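You operate a simulated robot arm through the tools that you are given. There is no shell and no other tool. Be economical: measure what you need, move in short steps, check, and stop when the job is done.

The job below is to be done with a simulated robot arm. You get a single attempt, and the scene is never put back.

TASK
Fit the grey clip on the pipe at the yellow mark and set the frost controller by the card.
Fine: shut the dial lid; the controller goes on after the clip is on. Where these are worked on the way, their far stop is far enough and under half their travel is too little: dial lid.
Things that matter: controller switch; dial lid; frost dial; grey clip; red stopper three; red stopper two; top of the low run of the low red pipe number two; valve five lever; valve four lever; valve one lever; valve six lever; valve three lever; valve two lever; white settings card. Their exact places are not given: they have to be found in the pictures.

Only the result counts: the job must be done as asked and must still hold three seconds after the hand-in. Knocking over, shifting, dropping, spilling or breaking anything else fails it. A push-on lid holds only when it is set on centred and level and pressed home; a screw cap is set on level and turned clockwise until tight.

THE ROBOT
A 7-joint arm with a two-finger parallel gripper on a trunk, on a base that drives. Base frame: it is fixed to the floor where the robot stands at the start and does not move with it; the origin is under the middle of the robot, x ahead of it, y to its left, z up. Units: mm, degrees, N and s.
With the tool pointing down near the work surface it reaches from about 220 to 720 mm from the robot's upright axis, wherever it stands. Its first joint turns from -143.0 to 143.0 degrees. Places, roughly: controller switch [400, -300, 900]; dial lid [500, -100, 900]; frost dial [500, -100, 900]; top of the low run of the low red pipe number two [100, 300, 600]; valve five lever [-600, 400, 1100]; valve four lever [-1300, 100, 500]; valve one lever [-2200, 100, 900]; valve six lever [0, 500, 1100]; valve three lever [-2200, 100, 500]; valve two lever [-1300, 100, 900]. Payload 3 kg.
Tool frame: the origin (TCP) lies between the finger pads and is the grasp point; the fingertips stand 30 mm ahead of it; z points along the fingers, y is the line along which they close. Largest opening 110 mm; finger width 20, thickness 10; the body of the gripper, 48 by 112 mm, starts 55 mm behind the TCP.
Orientation is that of the tool frame in the base frame, as a unit quaternion [x, y, z, w]. With the fingers straight down and closing along the base's y, the tool's x points along the base's -x, its y along +y and its z along -z.

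THE INTERFACE
- The arm moves only by the tool step_arm. Its argument "moves" is one flat list of numbers, 7 for each row, row after row: the opening in per cent of the stroke, from 0 (shut) to 100 (fully open), then the shift along the tool's x, y, z in cm, then the turn, a rotation vector about the tool's x, y, z in degrees. In form: [hand, dx, dy, dz, ax, ay, az, hand, dx, dy, dz, ax, ay, az, ...]. A call has 1 to 8 rows; each row is the pose to reach, as a shift and turn from the pose commanded when the call began, along the tool's axes at that moment. A row lasts 0.2 s, in which the tool goes at most 50 mm and 8.6 degrees; a call with a longer step from one row to the next is refused whole, and so is a gripper value outside its range. A pose out of reach is approached as far as the arm can. The call stops where the force on the tool passes 40 N (or 10 N more than at its start, if that is more) or the arm is blocked; 0.2 s more then pass. The fingers move at their own pace (about 153 mm/s each) and stop on an object; they squeeze with about 43 N. The grip force told is the motor's: it shows also when the fingers shut on nothing. Time passes only in rows, and 0.2 s behind the last, so rows that repeat a pose let the fingers close. It gives the time, the measured TCP pose, the force on the tool (base axes), the opening and the grip force at its end, in the units of the frame above (readings bear some noise), with the torque about the TCP (base axes, N m) and any sound that the robot's microphone picked up, and new pictures: "views" is both (left out), scene, wrist or none.
- Cameras (640 x 400 px; columns grow to the right, rows downward): "scene" is now at [496.8, 74.9, 1396.5]; the picture's right is [0.00, -0.17, -0.99], its down [-0.39, -0.91, 0.16] and it looks along [-0.92, 0.39, -0.07] (base axes); focal length 214 px, centre (320, 200). "wrist" rides on the gripper at [72, 17, -103] in the tool frame; the picture's right is [-0.23, 0.97, 0.00], its down [-0.76, -0.18, -0.62] and it looks along [-0.61, -0.14, 0.78] (tool axes); focal length 222 px, centre (320, 200).
- lift_body(by): slides the trunk up (or, below 0, down) by that many mm; the arm and the scene camera ride with it, the base frame stays. It gives what a move gives, with no picture.
- drive_base(legs): drives the robot by 1 to 6 legs, each [ahead, turn to the left] in mm and degrees, along the robot's own axes; the way and the turn of a leg run together, so that a leg with both is an arc; at most 1500 mm and 180 degrees a leg. The arm and the cameras ride along, it lands a little off, and it stops where it bumps. It gives what a move gives, and a new picture of the scene camera.
- aim_head(pan, tilt): turns the head with the scene camera to pan (to the left, within 80 degrees either way) and tilt (down, from -29 to 69), counted from straight ahead of the robot. It gives what a move gives, and a new picture of the scene camera.
- locate(camera, pixels): for up to 12 pixels [column, row] of the newest picture of that camera ("zoom" is the newest enlarged one), the place [x, y, z] in the base frame of the surface seen there, good to about 2 mm. No time passes.
- enlarge(camera, box): a new picture of the part [left, top, right, bottom] of that camera's present view, enlarged. No time passes.
- hand_in(): hands the job in; it is judged then, once.

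Go step by step. Measure first, check grasps and placings, and put right what went wrong. The budget is 80 turns and 260 pictures, counting those below and the enlarged ones. Unless the task says otherwise, let go and move clear before handing in.

The tools are called as name(argument=value, ...) on one line, values as JSON. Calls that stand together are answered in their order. step_arm: Moves the arm, as the interface text tells. Its arguments: {"type":"object","properties":{"moves":{"type":"array"},"views":{"type":"string","enum":["both","scene","wrist","none"]}},"required":["moves"]} The other tools are called the same way: lift_body (by) slides the trunk up or down; drive_base (legs) drives the base; aim_head (pan, tilt) turns the head that bears the scene camera; locate (camera, pixels) gives the place of the surface under pixels of a picture; enlarge (camera, box) takes an enlarged picture of a part of a camera's view; hand_in () hands the job in.

At the start:

```text
time: 0.0
tcp_pos: [484.6, 14.5, 1276.8]
tcp_rot: [-0.004, 1.0, 0.0, 0.0]
wrist_force: [0.2, 0.3, -0.1]
moment: [0.02, 0.0, 0.01]
gripper_width: 109.9
grip_force: 0.0
trunk travel left (down, up): [-350.0, 140.0]
robot x, y, heading: [-2.0, -11.3, -0.0]
head pan, tilt: [80.2, 66.4]
```

scene: 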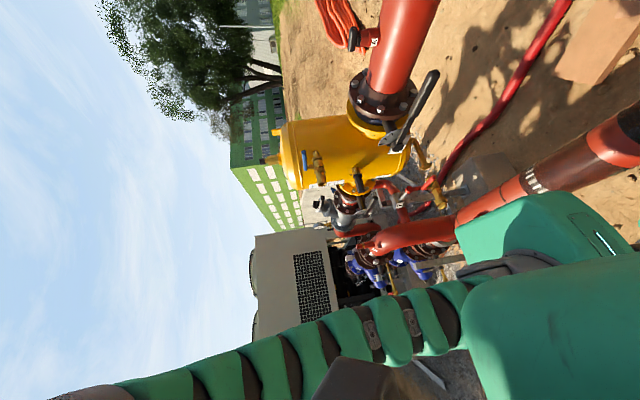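
wrist: 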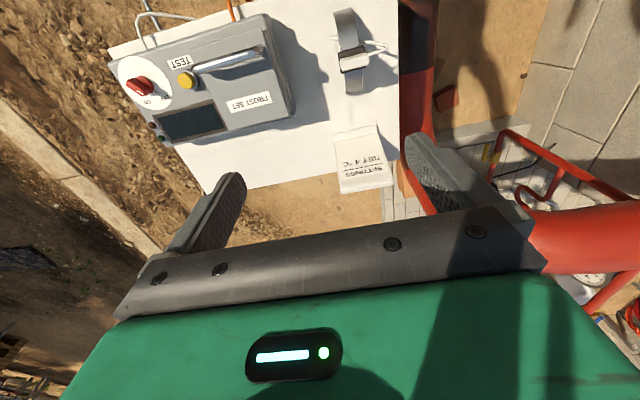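

The wrist picture shows the table with the controller (200,80), the clip (350,50) and the card (360,160). I'll enlarge these and turn the head ahead.

enlarge(camera="wrist", box=[100, 0, 320, 140])

enlarge(camera="wrist", box=[300, 0, 460, 200])

aim_head(pan=-10, tilt=45)

```text
2.86 times, centred on (210, 70) of wrist
```

zoom: 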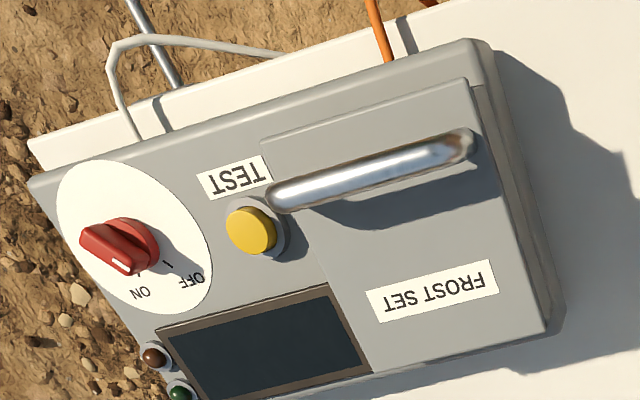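

```text
2.00 times, centred on (380, 100) of wrist
```

zoom: 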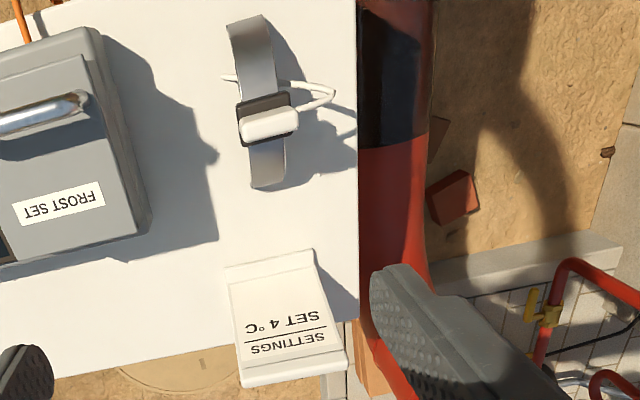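

```text
time: 1.6
tcp_pos: [485.4, 15.8, 1276.9]
tcp_rot: [-0.005, 1.0, 0.0, 0.0]
wrist_force: [-0.6, -0.4, -0.6]
moment: [0.01, 0.02, -0.03]
gripper_width: 110.0
grip_force: 0.0
trunk travel left (down, up): [-350.0, 140.0]
robot x, y, heading: [-1.2, -7.7, -0.1]
head pan, tilt: [-10.0, 45.0]
```

scene: 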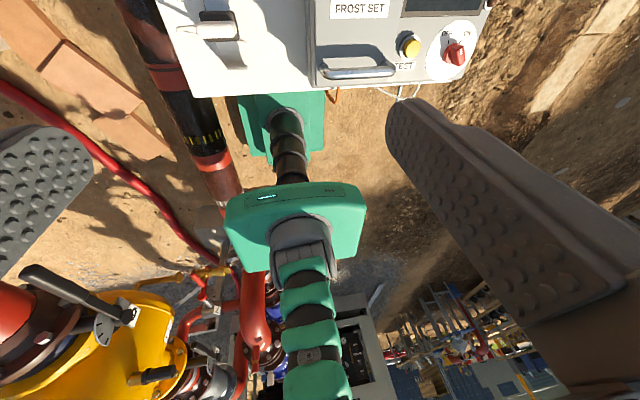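

The scene camera seems to look nearly straight down, with the table at the top of the picture. I'll try a smaller tilt and take a few locations from both cameras.

locate(camera="scene", pixels=[[355, 10], [455, 55], [360, 72], [225, 30], [210, 140], [210, 160], [290, 240], [280, 130], [30, 170], [480, 200]])

locate(camera="wrist", pixels=[[140, 88], [262, 50], [198, 70], [186, 80], [250, 102], [350, 20], [356, 57], [355, 85], [360, 160], [395, 100], [110, 40], [420, 60]])

aim_head(pan=0, tilt=10)

```text
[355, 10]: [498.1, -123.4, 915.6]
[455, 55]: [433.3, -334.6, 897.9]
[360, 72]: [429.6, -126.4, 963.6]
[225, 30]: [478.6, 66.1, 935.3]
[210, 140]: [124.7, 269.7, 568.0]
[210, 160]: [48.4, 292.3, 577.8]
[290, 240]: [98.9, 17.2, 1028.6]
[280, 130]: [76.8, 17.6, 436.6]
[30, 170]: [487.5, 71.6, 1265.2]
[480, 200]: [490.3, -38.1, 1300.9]
```

```text
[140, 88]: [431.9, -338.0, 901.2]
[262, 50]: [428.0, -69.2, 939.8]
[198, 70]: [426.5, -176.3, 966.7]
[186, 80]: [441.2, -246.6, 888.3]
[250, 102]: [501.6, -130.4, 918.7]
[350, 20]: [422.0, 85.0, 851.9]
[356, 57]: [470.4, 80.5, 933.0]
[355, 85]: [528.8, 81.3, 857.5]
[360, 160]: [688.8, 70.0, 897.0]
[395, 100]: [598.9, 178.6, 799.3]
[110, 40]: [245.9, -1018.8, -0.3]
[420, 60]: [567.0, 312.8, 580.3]
```

```text
time: 2.7
tcp_pos: [484.3, 14.6, 1277.8]
tcp_rot: [-0.004, 1.0, 0.0, 0.0]
wrist_force: [0.2, 0.0, -0.8]
moment: [0.03, -0.02, 0.0]
gripper_width: 110.0
grip_force: 0.1
trunk travel left (down, up): [-350.0, 140.0]
robot x, y, heading: [-0.7, -4.4, 0.1]
head pan, tilt: [0.0, 10.0]
```

scene: 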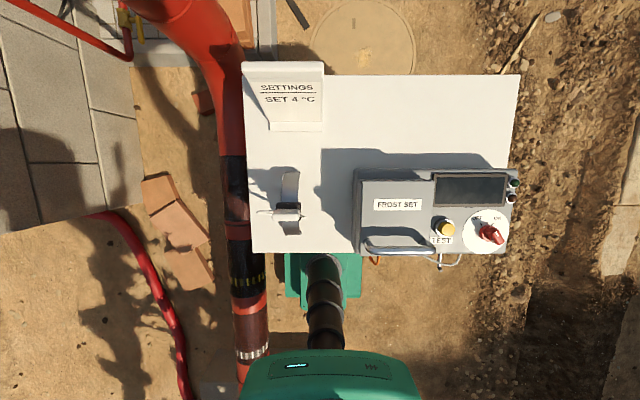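

The card reads SET 4 °C. There is a yellow mark near (245,282) and a white one near (252,353); I'll enlarge both and the clip.

enlarge(camera="scene", box=[190, 140, 350, 390])

locate(camera="scene", pixels=[[245, 282], [235, 282], [260, 282], [250, 353], [248, 310], [236, 200], [238, 262], [232, 130], [250, 250], [250, 130], [515, 80], [320, 265]])

enlarge(camera="scene", box=[240, 160, 320, 260])

enlarge(camera="scene", box=[340, 160, 530, 280])

```text
1.60 times, centred on (270, 265) of scene
```

zoom: 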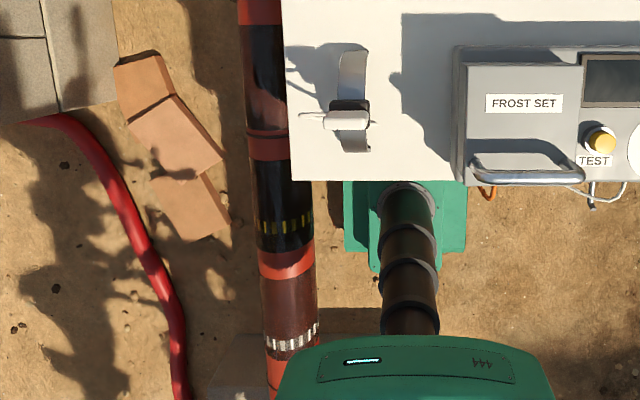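

```text
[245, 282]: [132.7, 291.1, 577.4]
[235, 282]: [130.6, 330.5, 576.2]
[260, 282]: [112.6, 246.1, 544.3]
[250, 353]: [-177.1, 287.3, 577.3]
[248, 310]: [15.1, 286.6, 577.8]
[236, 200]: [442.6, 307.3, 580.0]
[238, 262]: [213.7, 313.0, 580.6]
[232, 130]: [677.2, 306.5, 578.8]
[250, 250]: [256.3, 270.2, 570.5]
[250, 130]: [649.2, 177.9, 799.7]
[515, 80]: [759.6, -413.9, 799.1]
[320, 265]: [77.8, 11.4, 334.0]
```

```text
4.00 times, centred on (280, 210) of scene
```

zoom: 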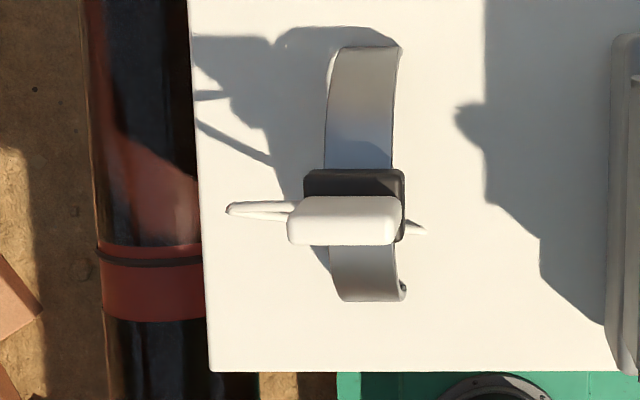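

```text
3.33 times, centred on (435, 220) of scene
```

zoom: 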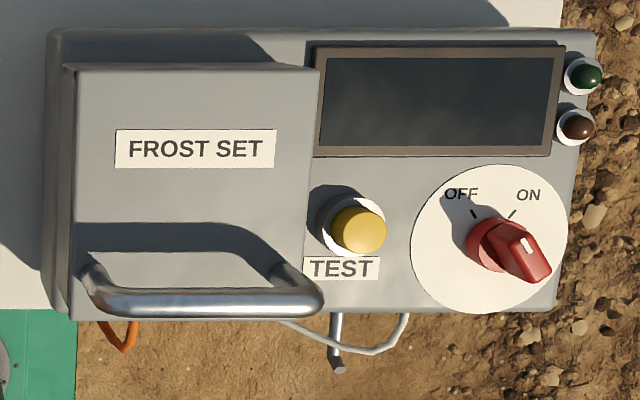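

The clip stands on the table as an arch with a block on top. I'll measure its points at high zoom.

enlarge(camera="scene", box=[250, 160, 320, 244])

enlarge(camera="wrist", box=[310, 0, 410, 110])

```text
4.76 times, centred on (285, 202) of scene
```

zoom: 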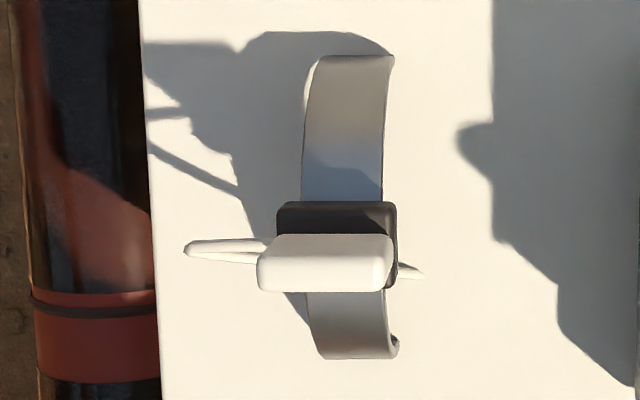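

```text
3.64 times, centred on (360, 55) of wrist
```

zoom: 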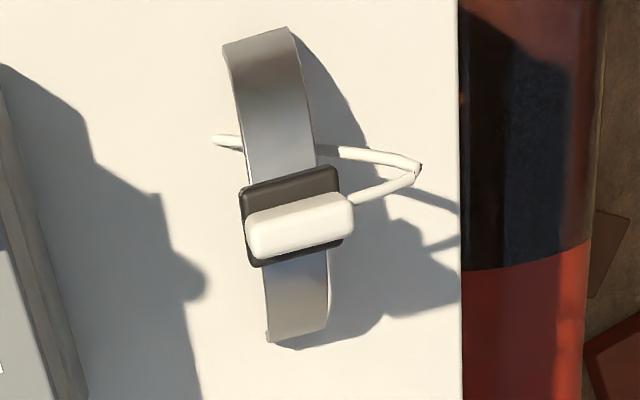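

The newest zoom is the wrist's; I'll locate the clip points on it.

locate(camera="zoom", pixels=[[255, 42], [265, 100], [280, 160], [290, 182], [250, 235], [300, 225], [345, 215], [270, 258], [300, 300], [295, 335], [400, 165], [228, 140]])

aim_head(pan=40, tilt=10)

```text
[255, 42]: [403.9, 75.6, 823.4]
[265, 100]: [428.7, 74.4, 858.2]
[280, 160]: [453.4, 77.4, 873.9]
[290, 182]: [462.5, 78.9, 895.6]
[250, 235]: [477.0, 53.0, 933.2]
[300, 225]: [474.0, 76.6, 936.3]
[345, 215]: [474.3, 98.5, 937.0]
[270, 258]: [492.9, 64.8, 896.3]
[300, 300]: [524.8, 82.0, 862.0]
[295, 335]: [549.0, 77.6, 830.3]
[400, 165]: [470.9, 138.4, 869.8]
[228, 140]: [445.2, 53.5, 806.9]
```

```text
time: 3.7
tcp_pos: [483.9, 15.3, 1278.3]
tcp_rot: [-0.004, 1.0, -0.001, 0.0]
wrist_force: [0.3, -0.2, 0.4]
moment: [-0.04, -0.04, -0.05]
gripper_width: 110.0
grip_force: 0.0
trunk travel left (down, up): [-350.0, 140.0]
robot x, y, heading: [1.1, -8.5, 0.1]
head pan, tilt: [40.0, 10.0]
```

scene: 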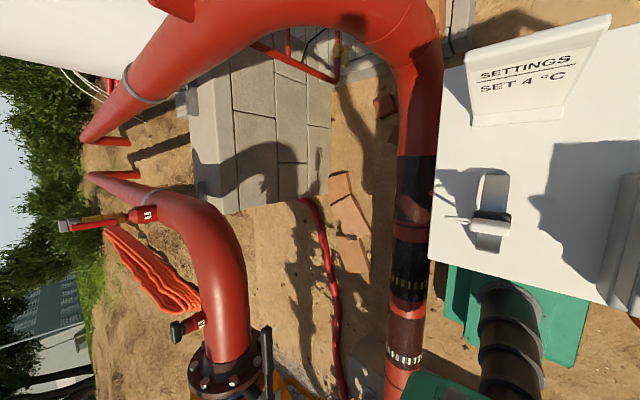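

Now I'll zoom in on the pipe's yellow mark and take cross-section points, plus the white mark for contrast.

enlarge(camera="scene", box=[370, 220, 450, 320])

locate(camera="scene", pixels=[[392, 284], [396, 285], [402, 286], [408, 287], [414, 288], [420, 289], [424, 290], [427, 290], [408, 360], [398, 200], [430, 200], [412, 210]])

```text
4.00 times, centred on (410, 270) of scene
```

zoom: 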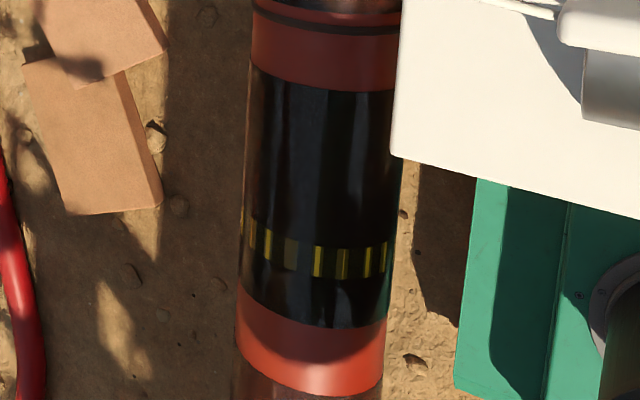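

```text
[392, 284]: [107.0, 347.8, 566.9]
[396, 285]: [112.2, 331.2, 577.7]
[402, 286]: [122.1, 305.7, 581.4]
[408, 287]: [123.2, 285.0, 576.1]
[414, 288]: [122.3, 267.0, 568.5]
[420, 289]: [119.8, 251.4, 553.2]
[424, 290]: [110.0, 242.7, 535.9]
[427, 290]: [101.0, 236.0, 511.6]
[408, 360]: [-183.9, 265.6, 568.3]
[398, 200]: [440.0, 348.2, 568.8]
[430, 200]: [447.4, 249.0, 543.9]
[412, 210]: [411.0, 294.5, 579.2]
```

Pipe: centre about y 307, z 511, radius 70. I'll locate the mark on this zoom, zoom in on the clip block for its exact extents, and start the arm above the clip, yawing 90°.

locate(camera="zoom", pixels=[[318, 247], [318, 262], [318, 278], [342, 263], [270, 245], [318, 310], [318, 100]])

step_arm(moves=[100, 0.1, 0.8, 3, 0, 0, -8.6, 100, 0.2, 1.6, 6, 0, 0, -17.2, 100, 0.3, 2.4, 9, 0, 0, -25.8, 100, 0.4, 3.2, 12, 0, 0, -34.4, 100, 0.5, 4, 15, 0, 0, -43, 100, 0.6, 4.8, 18, 0, 0, -51.6, 100, 0.8, 5.6, 20, 0, 0, -60.2, 100, 0.9, 6.2, 22, 0, 0, -68.8], views="none")

step_arm(moves=[100, 0, 0, 0, 0, 0, -7, 100, 0, 0, 0, 0, 0, -14, 100, 0, 0, 0, 0, 0, -21.2, 100, 0, 0, 0, 0, 0, -21.2])

```text
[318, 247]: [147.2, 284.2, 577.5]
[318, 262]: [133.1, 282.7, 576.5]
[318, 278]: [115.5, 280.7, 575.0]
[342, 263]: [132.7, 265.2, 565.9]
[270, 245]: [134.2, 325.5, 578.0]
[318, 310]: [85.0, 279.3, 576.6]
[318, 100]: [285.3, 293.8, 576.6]
```

```text
time: 5.5
tcp_pos: [475.9, 78.8, 1057.5]
tcp_rot: [-0.569, 0.822, 0.001, 0.0]
wrist_force: [0.5, -0.8, -0.1]
moment: [0.0, 0.0, -0.02]
gripper_width: 110.0
grip_force: 0.0
trunk travel left (down, up): [-350.0, 140.0]
robot x, y, heading: [0.5, -4.5, -0.0]
head pan, tilt: [40.0, 10.0]
```

```text
time: 6.5
tcp_pos: [475.6, 76.2, 1058.3]
tcp_rot: [0.71, -0.704, 0.0, 0.0]
wrist_force: [0.3, -0.2, 0.2]
moment: [0.01, -0.01, -0.02]
gripper_width: 109.8
grip_force: 0.1
trunk travel left (down, up): [-350.0, 140.0]
robot x, y, heading: [0.4, -13.1, -0.2]
head pan, tilt: [40.0, 10.0]
```

scene: 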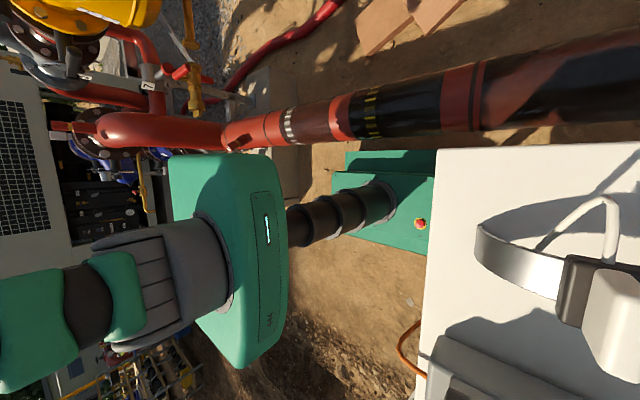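
wrist: 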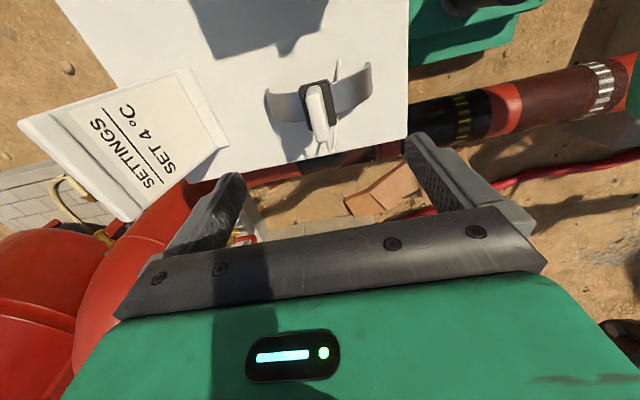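

The scene camera rides the arm. The block is at about (316,105) in the wrist picture; I'll zoom for its extents.

enlarge(camera="wrist", box=[255, 50, 385, 165])

```text
3.48 times, centred on (320, 108) of wrist
```

zoom: 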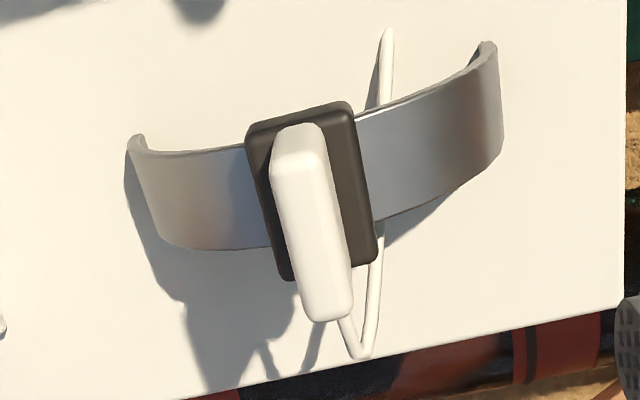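

locate(camera="zoom", pixels=[[272, 168], [321, 128], [281, 185], [319, 180], [302, 290], [340, 280], [318, 310], [255, 140], [350, 120], [370, 240], [430, 150], [135, 140]])

locate(camera="zoom", pixels=[[496, 50], [500, 150], [360, 350], [386, 40], [165, 235], [274, 150], [290, 135], [300, 230], [330, 230], [348, 300], [200, 170], [325, 315]])

```text
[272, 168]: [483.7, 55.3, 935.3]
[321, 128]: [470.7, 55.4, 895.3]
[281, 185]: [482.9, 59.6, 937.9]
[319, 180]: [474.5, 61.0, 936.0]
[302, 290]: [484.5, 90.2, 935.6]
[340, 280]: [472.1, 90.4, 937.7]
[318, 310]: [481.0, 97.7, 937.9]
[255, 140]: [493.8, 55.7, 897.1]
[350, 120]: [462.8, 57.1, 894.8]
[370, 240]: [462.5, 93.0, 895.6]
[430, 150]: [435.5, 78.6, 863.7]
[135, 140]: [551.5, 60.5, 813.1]
```

```text
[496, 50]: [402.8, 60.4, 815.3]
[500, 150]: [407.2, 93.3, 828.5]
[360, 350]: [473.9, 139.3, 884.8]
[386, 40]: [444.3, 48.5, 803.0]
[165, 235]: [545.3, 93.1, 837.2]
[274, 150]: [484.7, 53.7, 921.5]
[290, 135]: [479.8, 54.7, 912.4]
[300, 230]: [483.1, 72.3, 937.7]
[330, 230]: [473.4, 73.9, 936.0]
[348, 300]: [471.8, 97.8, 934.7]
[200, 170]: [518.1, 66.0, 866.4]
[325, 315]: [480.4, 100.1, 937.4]
```

Block is x 471–485, y 55–100, z 896–937. I'll descend with the fingers half open and close on it.

step_arm(moves=[80, -0.1, -0.2, 4.5, 0, 0, 0, 60, -0.1, -0.2, 9, 0, 0, 0, 60, -0.1, -0.2, 12, 0, 0, 0, 60, -0.1, -0.2, 13, 0, 0, 0, 60, -0.1, -0.2, 13, 0, 0, 0], views="wrist")

```text
time: 7.7
tcp_pos: [477.6, 77.9, 928.0]
tcp_rot: [0.71, -0.704, 0.0, 0.0]
wrist_force: [-0.5, -0.2, 0.0]
moment: [0.01, 0.02, 0.02]
gripper_width: 66.0
grip_force: 0.1
trunk travel left (down, up): [-350.0, 140.0]
robot x, y, heading: [3.7, -9.0, 0.2]
head pan, tilt: [40.0, 10.0]
```

wrist: 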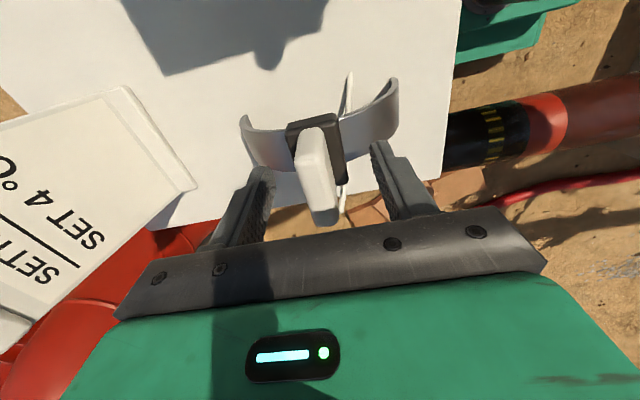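

Well centred. Close, then lift a little.

step_arm(moves=[20, 0, 0, 0, 0, 0, 0, 0, 0, 0, 0, 0, 0, 0, 0, 0, 0, 0, 0, 0, 0, 0, 0, 0, 0, 0, 0, 0, 0, 0, 0, 0, 0, 0, 0, 0, 0, -1, 0, 0, 0, 0, 0, 0, -3, 0, 0, 0], views="both")

```text
refused: moves must hold 7 numbers for each row
```

step_arm(moves=[20, 0, 0, 0, 0, 0, 0, 0, 0, 0, 0, 0, 0, 0, 0, 0, 0, 0, 0, 0, 0, 0, 0, 0, -1, 0, 0, 0, 0, 0, 0, -3, 0, 0, 0], views="both")

```text
time: 8.9
tcp_pos: [475.6, 79.5, 958.6]
tcp_rot: [0.71, -0.704, -0.002, 0.0]
wrist_force: [-0.1, 0.2, -1.6]
moment: [-0.01, 0.03, 0.01]
gripper_width: 15.5
grip_force: 43.7
trunk travel left (down, up): [-350.0, 140.0]
robot x, y, heading: [-2.2, -13.2, 0.3]
head pan, tilt: [40.0, 10.0]
```

scene: 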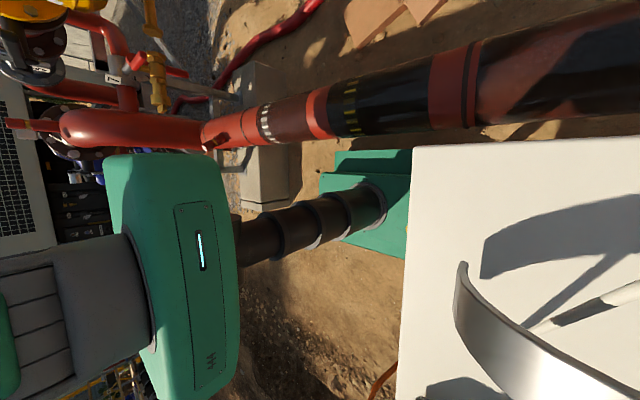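
wrist: 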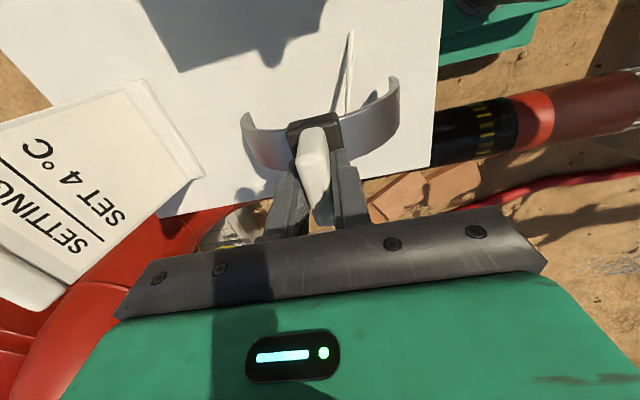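

Gripped at 15.5 mm and lifted. Now up and over towards the pipe, turning back to yaw 0.

step_arm(moves=[0, 0, 0, -4.5, 0, 0, 0, 0, 0, 0, -9, 0, 0, 0, 0, -2.2, 3.33, -10, 0, 0, 8, 0, -4.4, 6.66, -10, 0, 0, 16, 0, -6.6, 10, -10, 0, 0, 24, 0, -8.8, 13.3, -10, 0, 0, 32, 0, -11, 16.6, -10, 0, 0, 40, 0, -13.2, 20, -10, 0, 0, 48], views="none")

```text
time: 10.7
tcp_pos: [275.2, 206.9, 1059.1]
tcp_rot: [-0.36, 0.933, 0.0, 0.0]
wrist_force: [0.5, -1.0, -0.8]
moment: [0.02, -0.01, 0.02]
gripper_width: 15.6
grip_force: 42.6
trunk travel left (down, up): [-350.0, 140.0]
robot x, y, heading: [1.8, -7.7, -0.2]
head pan, tilt: [40.0, 10.0]
```

Continue to above the mark with the remaining 42° of turn.

step_arm(moves=[0, 0.65, 2.83, 0, 0, 0, 7, 0, 1.31, 5.67, 0, 0, 0, 14, 0, 1.96, 8.5, 0, 0, 0, 21, 0, 2.62, 11.3, 0, 0, 0, 28, 0, 3.27, 14.2, 0, 0, 0, 35, 0, 3.93, 17, 0, 0, 0, 42, 0, 3.93, 17, 0, 0, 0, 42])

aim_head(pan=0, tilt=10)

```text
time: 12.3
tcp_pos: [132.9, 306.1, 1057.5]
tcp_rot: [-0.004, 1.0, 0.0, 0.0]
wrist_force: [0.0, -0.3, -1.2]
moment: [0.02, -0.01, -0.01]
gripper_width: 15.4
grip_force: 43.2
trunk travel left (down, up): [-350.0, 140.0]
robot x, y, heading: [-1.1, -8.9, 0.0]
head pan, tilt: [40.0, 10.0]
```

scene: 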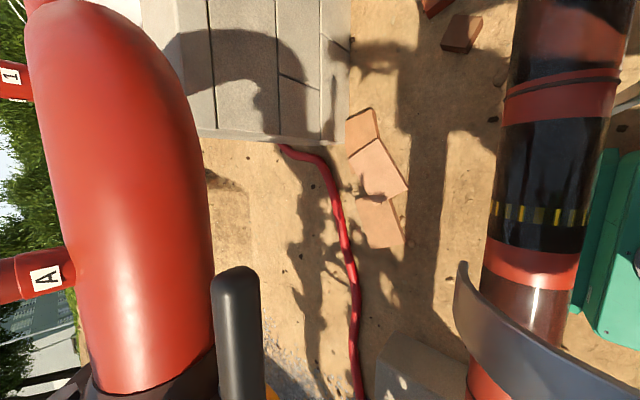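
wrist: 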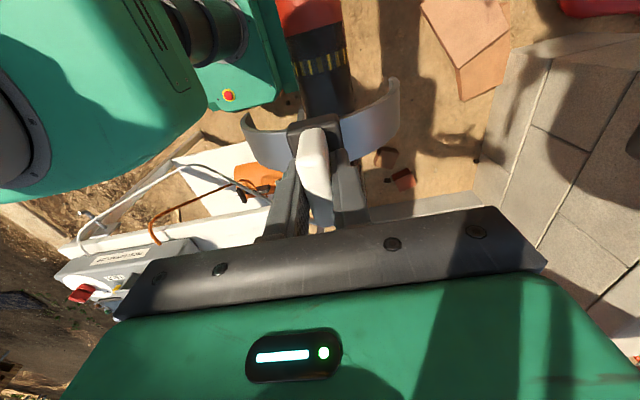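

```text
time: 13.4
tcp_pos: [132.9, 306.0, 1056.8]
tcp_rot: [-0.004, 1.0, 0.0, 0.0]
wrist_force: [-0.6, -1.2, -1.3]
moment: [0.0, -0.02, -0.01]
gripper_width: 15.6
grip_force: 42.7
trunk travel left (down, up): [-350.0, 140.0]
robot x, y, heading: [2.1, -12.5, -0.2]
head pan, tilt: [0.0, 10.0]
```

scene: 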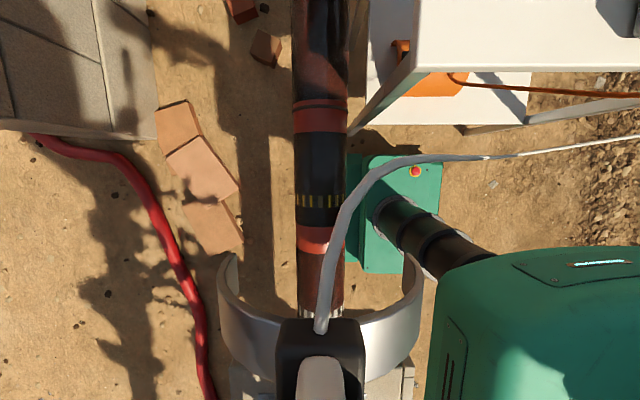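

The clip hangs level, cable going back to the controller. I'll verify the mark's place from here and lower the trunk by 260 mm.

locate(camera="scene", pixels=[[320, 201], [300, 201], [338, 201], [320, 310], [230, 300], [410, 300], [320, 330]])

lift_body(by=-260)

aim_head(pan=0, tilt=20)

```text
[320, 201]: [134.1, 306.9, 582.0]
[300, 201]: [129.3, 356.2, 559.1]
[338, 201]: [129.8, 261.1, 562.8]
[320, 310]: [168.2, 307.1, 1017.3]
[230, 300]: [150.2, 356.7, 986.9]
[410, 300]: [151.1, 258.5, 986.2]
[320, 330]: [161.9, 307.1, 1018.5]
```

```text
time: 16.1
tcp_pos: [133.2, 306.9, 798.8]
tcp_rot: [-0.005, 1.0, 0.0, 0.0]
wrist_force: [0.2, -0.1, -2.1]
moment: [-0.02, 0.0, -0.03]
gripper_width: 15.8
grip_force: 43.4
trunk travel left (down, up): [-90.0, 400.0]
robot x, y, heading: [1.8, -9.0, -0.1]
head pan, tilt: [0.0, 10.0]
```

```text
time: 16.8
tcp_pos: [133.7, 304.0, 798.0]
tcp_rot: [-0.004, 1.0, 0.0, 0.0]
wrist_force: [-0.1, 0.2, -2.1]
moment: [0.04, 0.01, -0.01]
gripper_width: 15.6
grip_force: 42.9
trunk travel left (down, up): [-90.0, 400.0]
robot x, y, heading: [0.3, -10.6, -0.1]
head pan, tilt: [0.0, 20.0]
```

scene: 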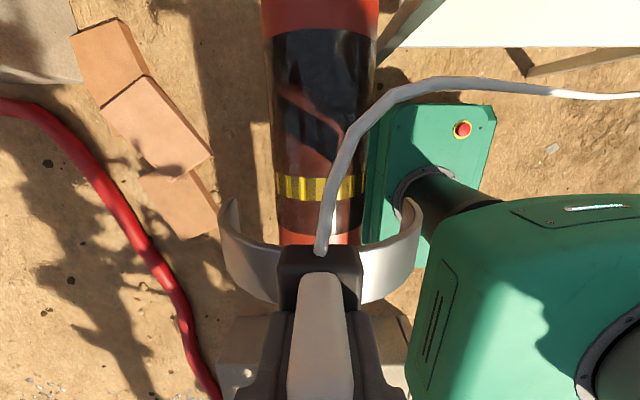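

Mark centre about [132, 307]. Descend to TCP z 665, then check.

step_arm(moves=[0, 0.1, 0.1, 4, 0, 0, 0, 0, 0.1, 0.1, 8, 0, 0, 0, 0, 0.1, 0.1, 11, 0, 0, 0, 0, 0.1, 0.1, 13.3, 0, 0, 0, 0, 0.1, 0.1, 13.3, 0, 0, 0])

```text
time: 18.0
tcp_pos: [134.4, 307.4, 666.3]
tcp_rot: [-0.005, 1.0, 0.0, 0.0]
wrist_force: [-0.4, -0.6, -1.6]
moment: [-0.02, 0.01, -0.01]
gripper_width: 15.4
grip_force: 43.1
trunk travel left (down, up): [-90.0, 400.0]
robot x, y, heading: [-0.5, -7.3, 0.2]
head pan, tilt: [0.0, 20.0]
```

scene: 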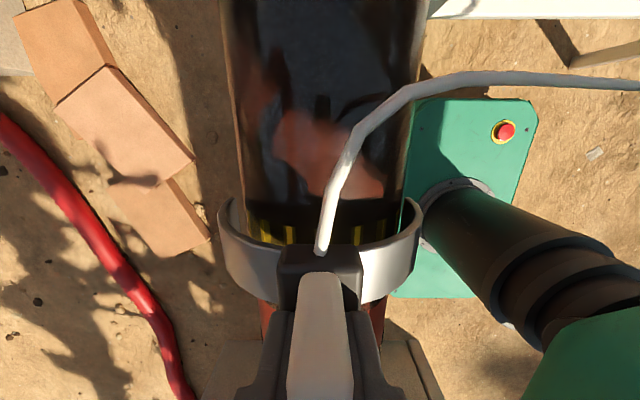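
wrist: 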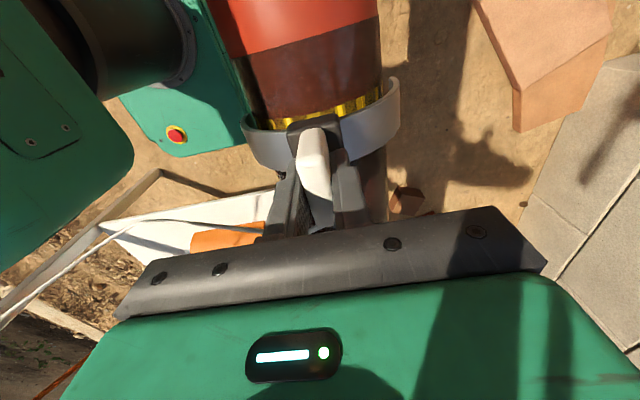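

The clip straddles the pipe over the mark. Nudge 2 mm back and press down slowly.

step_arm(moves=[0, 0.15, 0, 0.6, 0, 0, 0, 0, 0.15, 0, 1.2, 0, 0, 0, 0, 0.15, 0, 1.8, 0, 0, 0, 0, 0.15, 0, 2.3, 0, 0, 0, 0, 0.15, 0, 2.7, 0, 0, 0, 0, 0.15, 0, 3.1, 0, 0, 0])

```text
time: 19.4
tcp_pos: [133.5, 310.2, 636.9]
tcp_rot: [-0.006, 1.0, -0.002, -0.001]
wrist_force: [-1.8, -14.6, 22.5]
moment: [-1.94, 0.14, -0.04]
gripper_width: 16.3
grip_force: 43.1
out of reach, approached as far as the arm can: row 3, 4, 5, 6
trunk travel left (down, up): [-90.0, 400.0]
robot x, y, heading: [1.6, -11.1, -0.2]
head pan, tilt: [0.0, 20.0]
```

scene: 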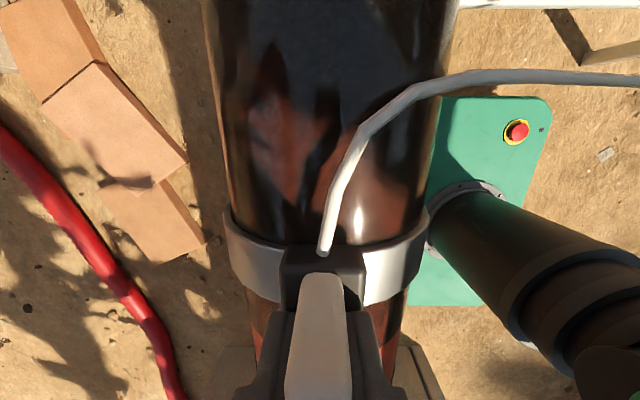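
wrist: 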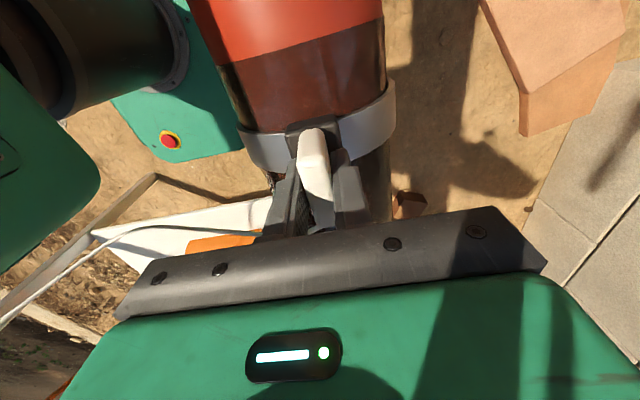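

Pressing reached the arm's lower limit and drifted in y. I'll back up, lower the trunk 70 mm more, and press again with proper reach.

step_arm(moves=[0, 0, 0, -2, 0, 0, 0, 0, 0, 0, -5, 0, 0, 0, 0, 0, 0, -8, 0, 0, 0, 0, 0, 0, -10, 0, 0, 0, 0, 0, 0, -10, 0, 0, 0], views="wrist")

lift_body(by=-75)

```text
time: 20.6
tcp_pos: [130.1, 312.1, 732.8]
tcp_rot: [-0.005, 1.0, 0.001, 0.0]
wrist_force: [0.1, -1.8, -1.1]
moment: [-0.01, 0.01, 0.01]
gripper_width: 15.5
grip_force: 42.9
trunk travel left (down, up): [-90.0, 400.0]
robot x, y, heading: [2.0, -8.4, -0.0]
head pan, tilt: [0.0, 20.0]
```

wrist: 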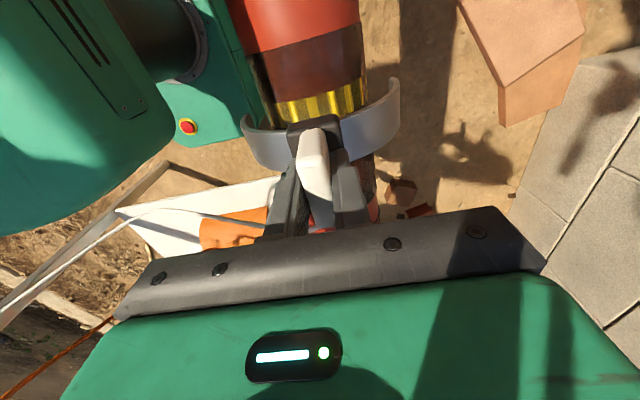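

```text
time: 21.7
tcp_pos: [131.4, 313.3, 658.4]
tcp_rot: [-0.005, 1.0, 0.0, 0.0]
wrist_force: [-0.2, -0.1, -2.2]
moment: [-0.03, -0.04, 0.02]
gripper_width: 15.3
grip_force: 43.3
trunk travel left (down, up): [-15.0, 475.0]
robot x, y, heading: [0.5, -7.9, -0.1]
head pan, tilt: [0.0, 20.0]
```

Held the same. Correct y by −6 mm, then press in small steps.

step_arm(moves=[0, 0, -0.6, -0.5, 0, 0, 0, 0, 0, -0.6, 0, 0, 0, 0, 0, 0, -0.6, 0, 0, 0, 0], views="none")

step_arm(moves=[0, 0, 0, 0.5, 0, 0, 0, 0, 0, 0, 1, 0, 0, 0, 0, 0, 0, 1.4, 0, 0, 0, 0, 0, 0, 1.8, 0, 0, 0, 0, 0, 0, 2.1, 0, 0, 0, 0, 0, 0, 2.4, 0, 0, 0, 0, 0, 0, 2.7, 0, 0, 0])

```text
time: 22.5
tcp_pos: [132.1, 307.0, 658.9]
tcp_rot: [-0.004, 1.0, 0.0, 0.0]
wrist_force: [0.0, -0.7, -0.9]
moment: [-0.03, -0.01, 0.01]
gripper_width: 15.4
grip_force: 42.8
trunk travel left (down, up): [-15.0, 475.0]
robot x, y, heading: [-0.6, -11.6, -0.1]
head pan, tilt: [0.0, 20.0]
```

```text
time: 24.0
tcp_pos: [130.8, 307.3, 634.8]
tcp_rot: [-0.005, 1.0, -0.001, 0.0]
wrist_force: [-1.1, -8.8, 22.0]
moment: [-1.25, -0.04, -0.01]
gripper_width: 15.4
grip_force: 43.4
trunk travel left (down, up): [-15.0, 475.0]
robot x, y, heading: [-3.1, -10.8, -0.0]
head pan, tilt: [0.0, 20.0]
stopped in row 7: the force on the tool passed its limit at 45 N (the readings are from after the stop); the commanded pose is now the measured one
```

scene: 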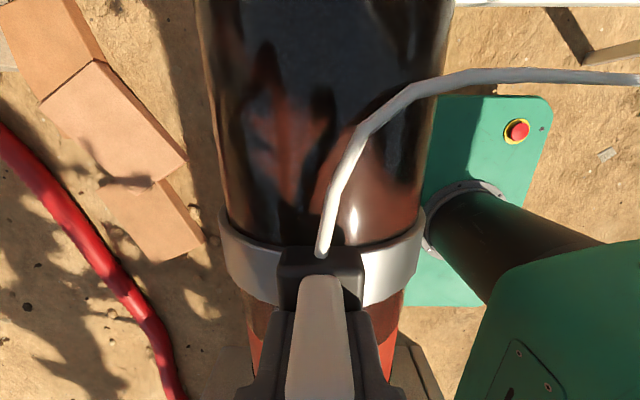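
wrist: 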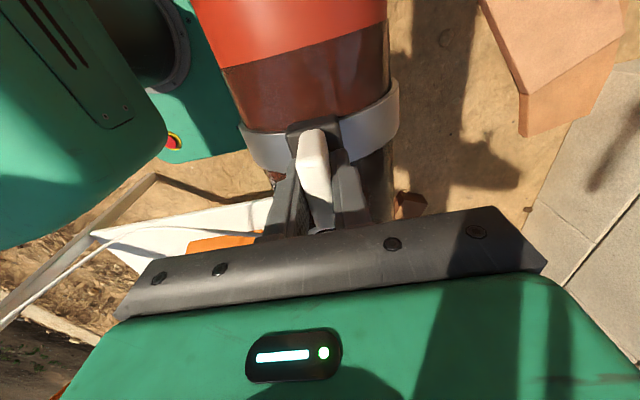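

Stopped at 45 N with TCP z 635, about the seating height. I'll zoom to see whether the strap lies flat on the pipe.

enlarge(camera="scene", box=[200, 190, 450, 346])

locate(camera="scene", pixels=[[235, 265], [250, 260], [262, 265], [275, 270], [375, 270], [390, 265], [400, 260], [412, 260], [370, 250], [290, 245]])

enlarge(camera="wrist", box=[220, 60, 420, 185])

```text
2.56 times, centred on (325, 268) of scene
```

zoom: 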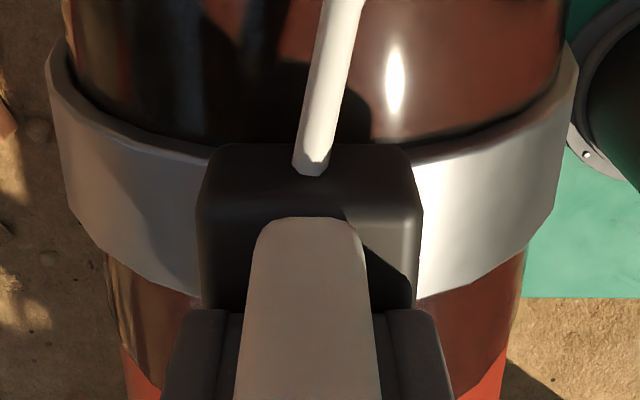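

```text
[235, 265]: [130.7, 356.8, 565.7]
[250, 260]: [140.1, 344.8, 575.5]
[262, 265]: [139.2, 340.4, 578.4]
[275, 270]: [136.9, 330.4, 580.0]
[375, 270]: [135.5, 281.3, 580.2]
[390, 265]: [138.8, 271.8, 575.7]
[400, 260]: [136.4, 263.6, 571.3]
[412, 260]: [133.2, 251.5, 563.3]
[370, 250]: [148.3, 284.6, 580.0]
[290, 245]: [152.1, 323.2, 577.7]
```

```text
3.20 times, centred on (320, 122) of wrist
```

zoom: 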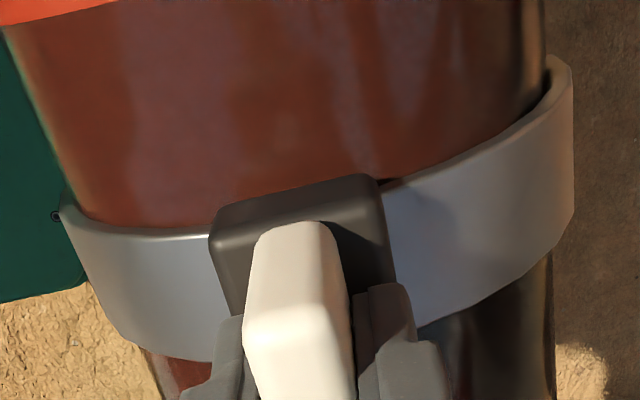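

Slight gap on the +y side. I'll ease 2 mm towards −y and press further.

step_arm(moves=[0, 0, -0.1, 0, 0, 0, 0, 0, 0, -0.2, 0, 0, 0, 0, 0, 0, -0.2, 0.2, 0, 0, 0, 0, 0, -0.2, 0.4, 0, 0, 0, 0, 0, -0.2, 0.6, 0, 0, 0, 0, 0, -0.2, 0.8, 0, 0, 0], views="none")

```text
time: 24.8
tcp_pos: [130.7, 306.6, 634.0]
tcp_rot: [-0.005, 1.0, 0.003, 0.0]
wrist_force: [-3.6, -5.6, 14.5]
moment: [-1.11, -0.43, -0.02]
gripper_width: 15.6
grip_force: 42.6
trunk travel left (down, up): [-15.0, 475.0]
robot x, y, heading: [1.4, -8.7, -0.1]
head pan, tilt: [0.0, 20.0]
stopped in row 3: the force on the tool passed its limit at 46 N (the readings are from after the stop); the commanded pose is now the measured one
```

Force climbs sharply at z 634, so it is likely home. I'll let go, rise and inspect.

step_arm(moves=[10, 0, 0, 0, 0, 0, 0, 30, 0, 0, 0, 0, 0, 0, 50, 0, 0, 0, 0, 0, 0, 50, 0, 0, -3, 0, 0, 0, 50, 0, 0, -7, 0, 0, 0, 50, 0, 0, -11, 0, 0, 0])

```text
time: 26.2
tcp_pos: [133.7, 306.7, 746.7]
tcp_rot: [-0.005, 1.0, 0.002, -0.001]
wrist_force: [0.1, 0.2, -0.6]
moment: [-0.01, 0.01, -0.03]
gripper_width: 55.1
grip_force: 0.1
trunk travel left (down, up): [-15.0, 475.0]
robot x, y, heading: [2.6, -9.4, 0.1]
head pan, tilt: [0.0, 20.0]
```

scene: 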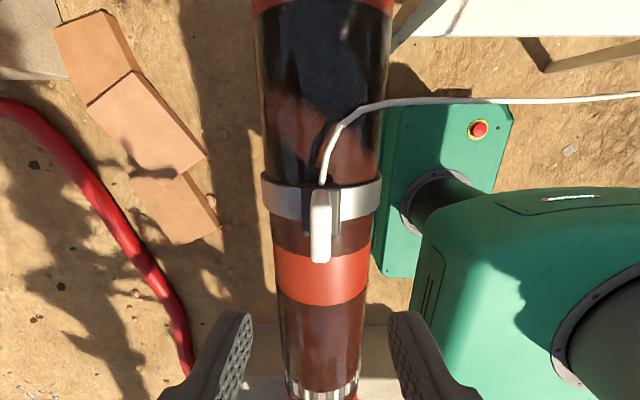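
wrist: 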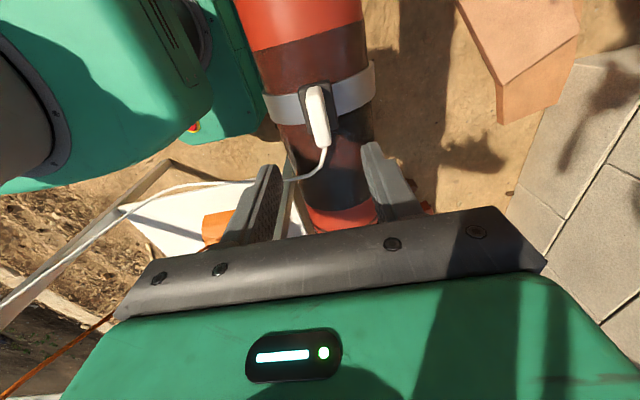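

The clip stayed on. I'll measure it close up.

enlarge(camera="scene", box=[250, 150, 400, 280])

enlarge(camera="wrist", box=[250, 50, 390, 160])

locate(camera="wrist", pixels=[[270, 108], [280, 107], [290, 106], [345, 96], [355, 92], [366, 86], [320, 90], [320, 110], [308, 100], [285, 130], [290, 80], [325, 130]])

```text
3.08 times, centred on (325, 215) of scene
```

zoom: 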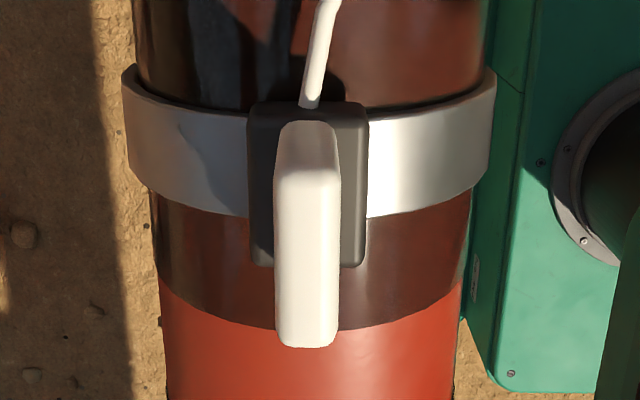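

```text
3.64 times, centred on (320, 105) of wrist
```

zoom: 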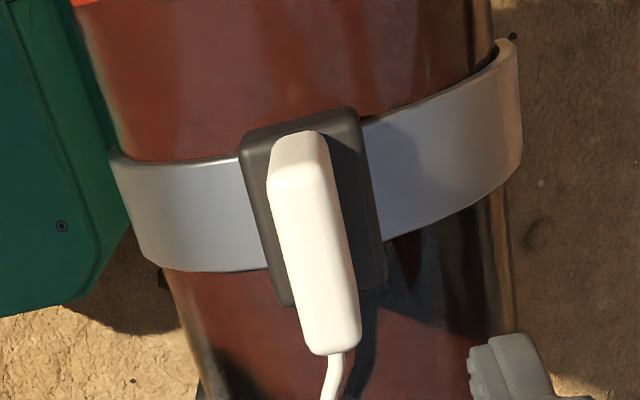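

```text
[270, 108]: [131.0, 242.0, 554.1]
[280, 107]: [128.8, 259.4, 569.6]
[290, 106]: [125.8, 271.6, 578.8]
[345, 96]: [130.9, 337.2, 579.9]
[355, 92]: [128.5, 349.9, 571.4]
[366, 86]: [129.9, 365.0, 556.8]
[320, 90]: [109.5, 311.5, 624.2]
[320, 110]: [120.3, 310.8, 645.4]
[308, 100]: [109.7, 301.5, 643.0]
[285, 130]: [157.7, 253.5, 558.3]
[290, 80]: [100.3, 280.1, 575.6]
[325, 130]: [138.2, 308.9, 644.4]
```

The strap fits centre y 305, inner top about 581, and covers the mark: seated. For certainty I'll press once on the block's top with closed fingers.

step_arm(moves=[0, 0.3, -0.2, 0, 0, 0, 0, 0, 0.3, -0.2, 3, 0, 0, 0, 0, 0.3, -0.2, 6, 0, 0, 0, 0, 0.3, -0.2, 6.6, 0, 0, 0, 0, 0.3, -0.2, 7, 0, 0, 0, 0, 0.3, -0.2, 7.4, 0, 0, 0, 0, 0.3, -0.2, 7.8, 0, 0, 0, 0, 0.3, -0.2, 8.2, 0, 0, 0], views="wrist")

```text
time: 27.6
tcp_pos: [129.0, 304.1, 676.2]
tcp_rot: [-0.005, 1.0, 0.003, 0.0]
wrist_force: [-0.2, -8.8, 27.8]
moment: [-0.28, 0.04, -0.08]
gripper_width: 0.0
grip_force: 38.0
trunk travel left (down, up): [-15.0, 475.0]
robot x, y, heading: [1.8, -10.9, 0.0]
head pan, tilt: [0.0, 20.0]
stopped in row 6: the force on the tool passed its limit at 56 N (the readings are from after the stop); the commanded pose is now the measured one
```

wrist: 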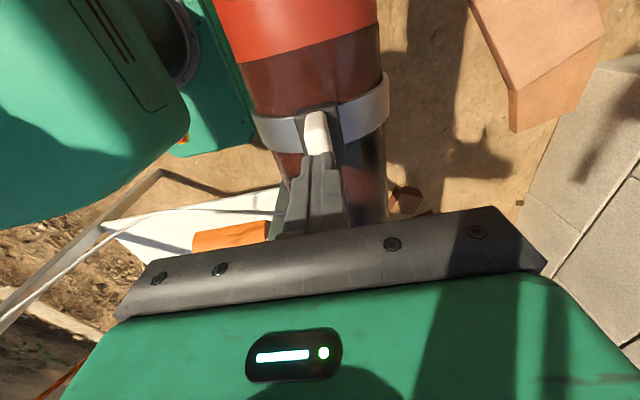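

Rigid at 56 N without moving: the clip is home. Rise, raise the trunk back, and head over to the controller.

step_arm(moves=[0, 0, 0, -4, 0, 0, 0, 0, 0, 0, -8, 0, 0, 0, 0, 0, 0, -11, 0, 0, 0], views="none")

lift_body(by=350)

aim_head(pan=0, tilt=15)

```text
time: 28.4
tcp_pos: [129.5, 309.8, 783.7]
tcp_rot: [-0.005, 1.0, 0.003, 0.0]
wrist_force: [0.1, 0.0, 0.1]
moment: [0.01, 0.03, -0.02]
gripper_width: 0.0
grip_force: 37.8
trunk travel left (down, up): [-15.0, 475.0]
robot x, y, heading: [-1.7, -9.7, -0.1]
head pan, tilt: [0.0, 20.0]
```

```text
time: 31.8
tcp_pos: [129.7, 310.5, 1134.7]
tcp_rot: [-0.006, 1.0, 0.003, 0.001]
wrist_force: [0.1, 0.3, -0.7]
moment: [0.0, 0.0, 0.03]
gripper_width: 0.0
grip_force: 38.0
trunk travel left (down, up): [-365.0, 125.0]
robot x, y, heading: [3.0, -8.8, -0.1]
head pan, tilt: [0.0, 20.0]
```

```text
time: 32.5
tcp_pos: [131.2, 310.0, 1135.3]
tcp_rot: [-0.005, 1.0, 0.003, 0.0]
wrist_force: [-0.1, -0.8, 0.3]
moment: [0.01, 0.0, -0.02]
gripper_width: 0.0
grip_force: 37.9
trunk travel left (down, up): [-365.0, 125.0]
robot x, y, heading: [-0.6, -8.1, 0.0]
head pan, tilt: [0.0, 15.0]
```

scene: 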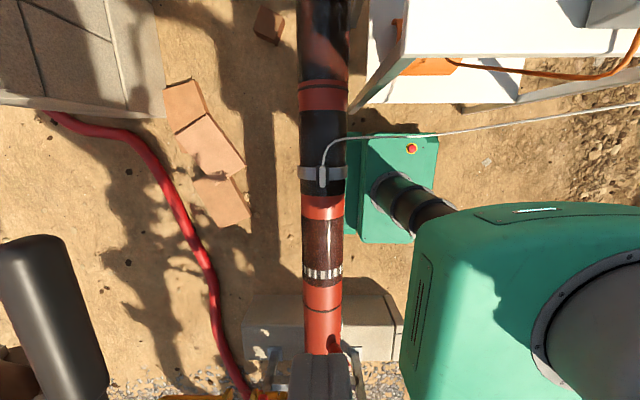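

The clip sits on the mark. Move over to the controller in two calls.

step_arm(moves=[0, -2.7, -3.9, 0, 0, 0, 0, 0, -5.4, -7.8, 0, 0, 0, 0, 0, -8.1, -11.7, 0, 0, 0, 0, 0, -10.8, -15.6, 0, 0, 0, 0, 0, -13.5, -19.5, 0, 0, 0, 0, 0, -16.2, -23.4, 0, 0, 0, 0, 0, -18.9, -27.3, 0, 0, 0, 0, 0, -21.6, -31.2, 0, 0, 0, 0], views="none")

step_arm(moves=[0, -2.5, -3.7, 0, 0, 0, 0, 0, -5, -7.4, 0, 0, 0, 0, 0, -6, -11, 0, 0, 0, 0, 0, -6, -12, 0, 0, 0, 0])

```text
time: 34.3
tcp_pos: [348.6, 0.4, 1134.6]
tcp_rot: [-0.003, 1.0, 0.003, -0.001]
wrist_force: [0.8, 0.2, 0.2]
moment: [-0.03, -0.01, 0.03]
gripper_width: 0.0
grip_force: 37.9
trunk travel left (down, up): [-365.0, 125.0]
robot x, y, heading: [2.6, -13.2, 0.1]
head pan, tilt: [0.0, 15.0]
```

```text
time: 35.3
tcp_pos: [411.3, -118.1, 1134.5]
tcp_rot: [-0.005, 1.0, 0.003, 0.0]
wrist_force: [0.2, 0.6, 0.2]
moment: [0.0, -0.02, 0.0]
gripper_width: 0.0
grip_force: 38.1
trunk travel left (down, up): [-365.0, 125.0]
robot x, y, heading: [-1.0, -5.3, -0.0]
head pan, tilt: [0.0, 15.0]
```

scene: 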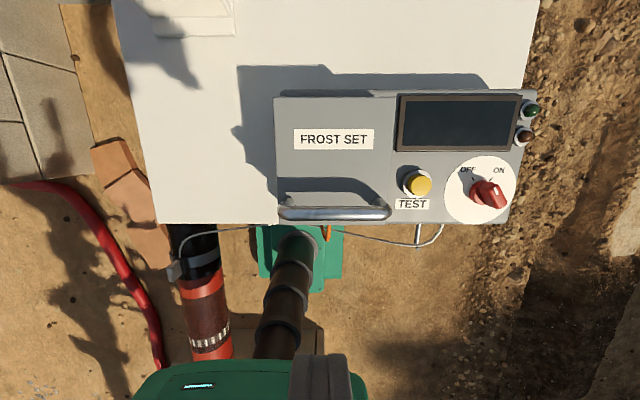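
wrist: 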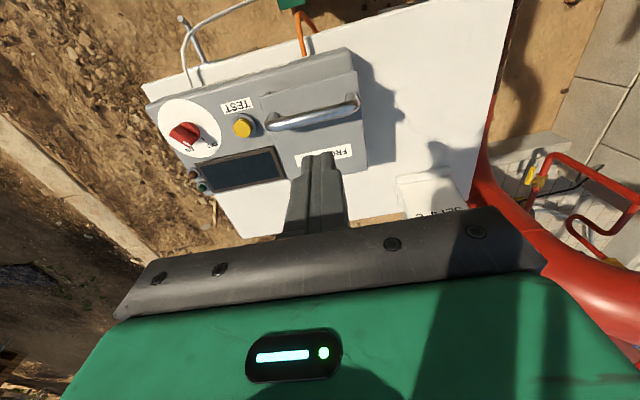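

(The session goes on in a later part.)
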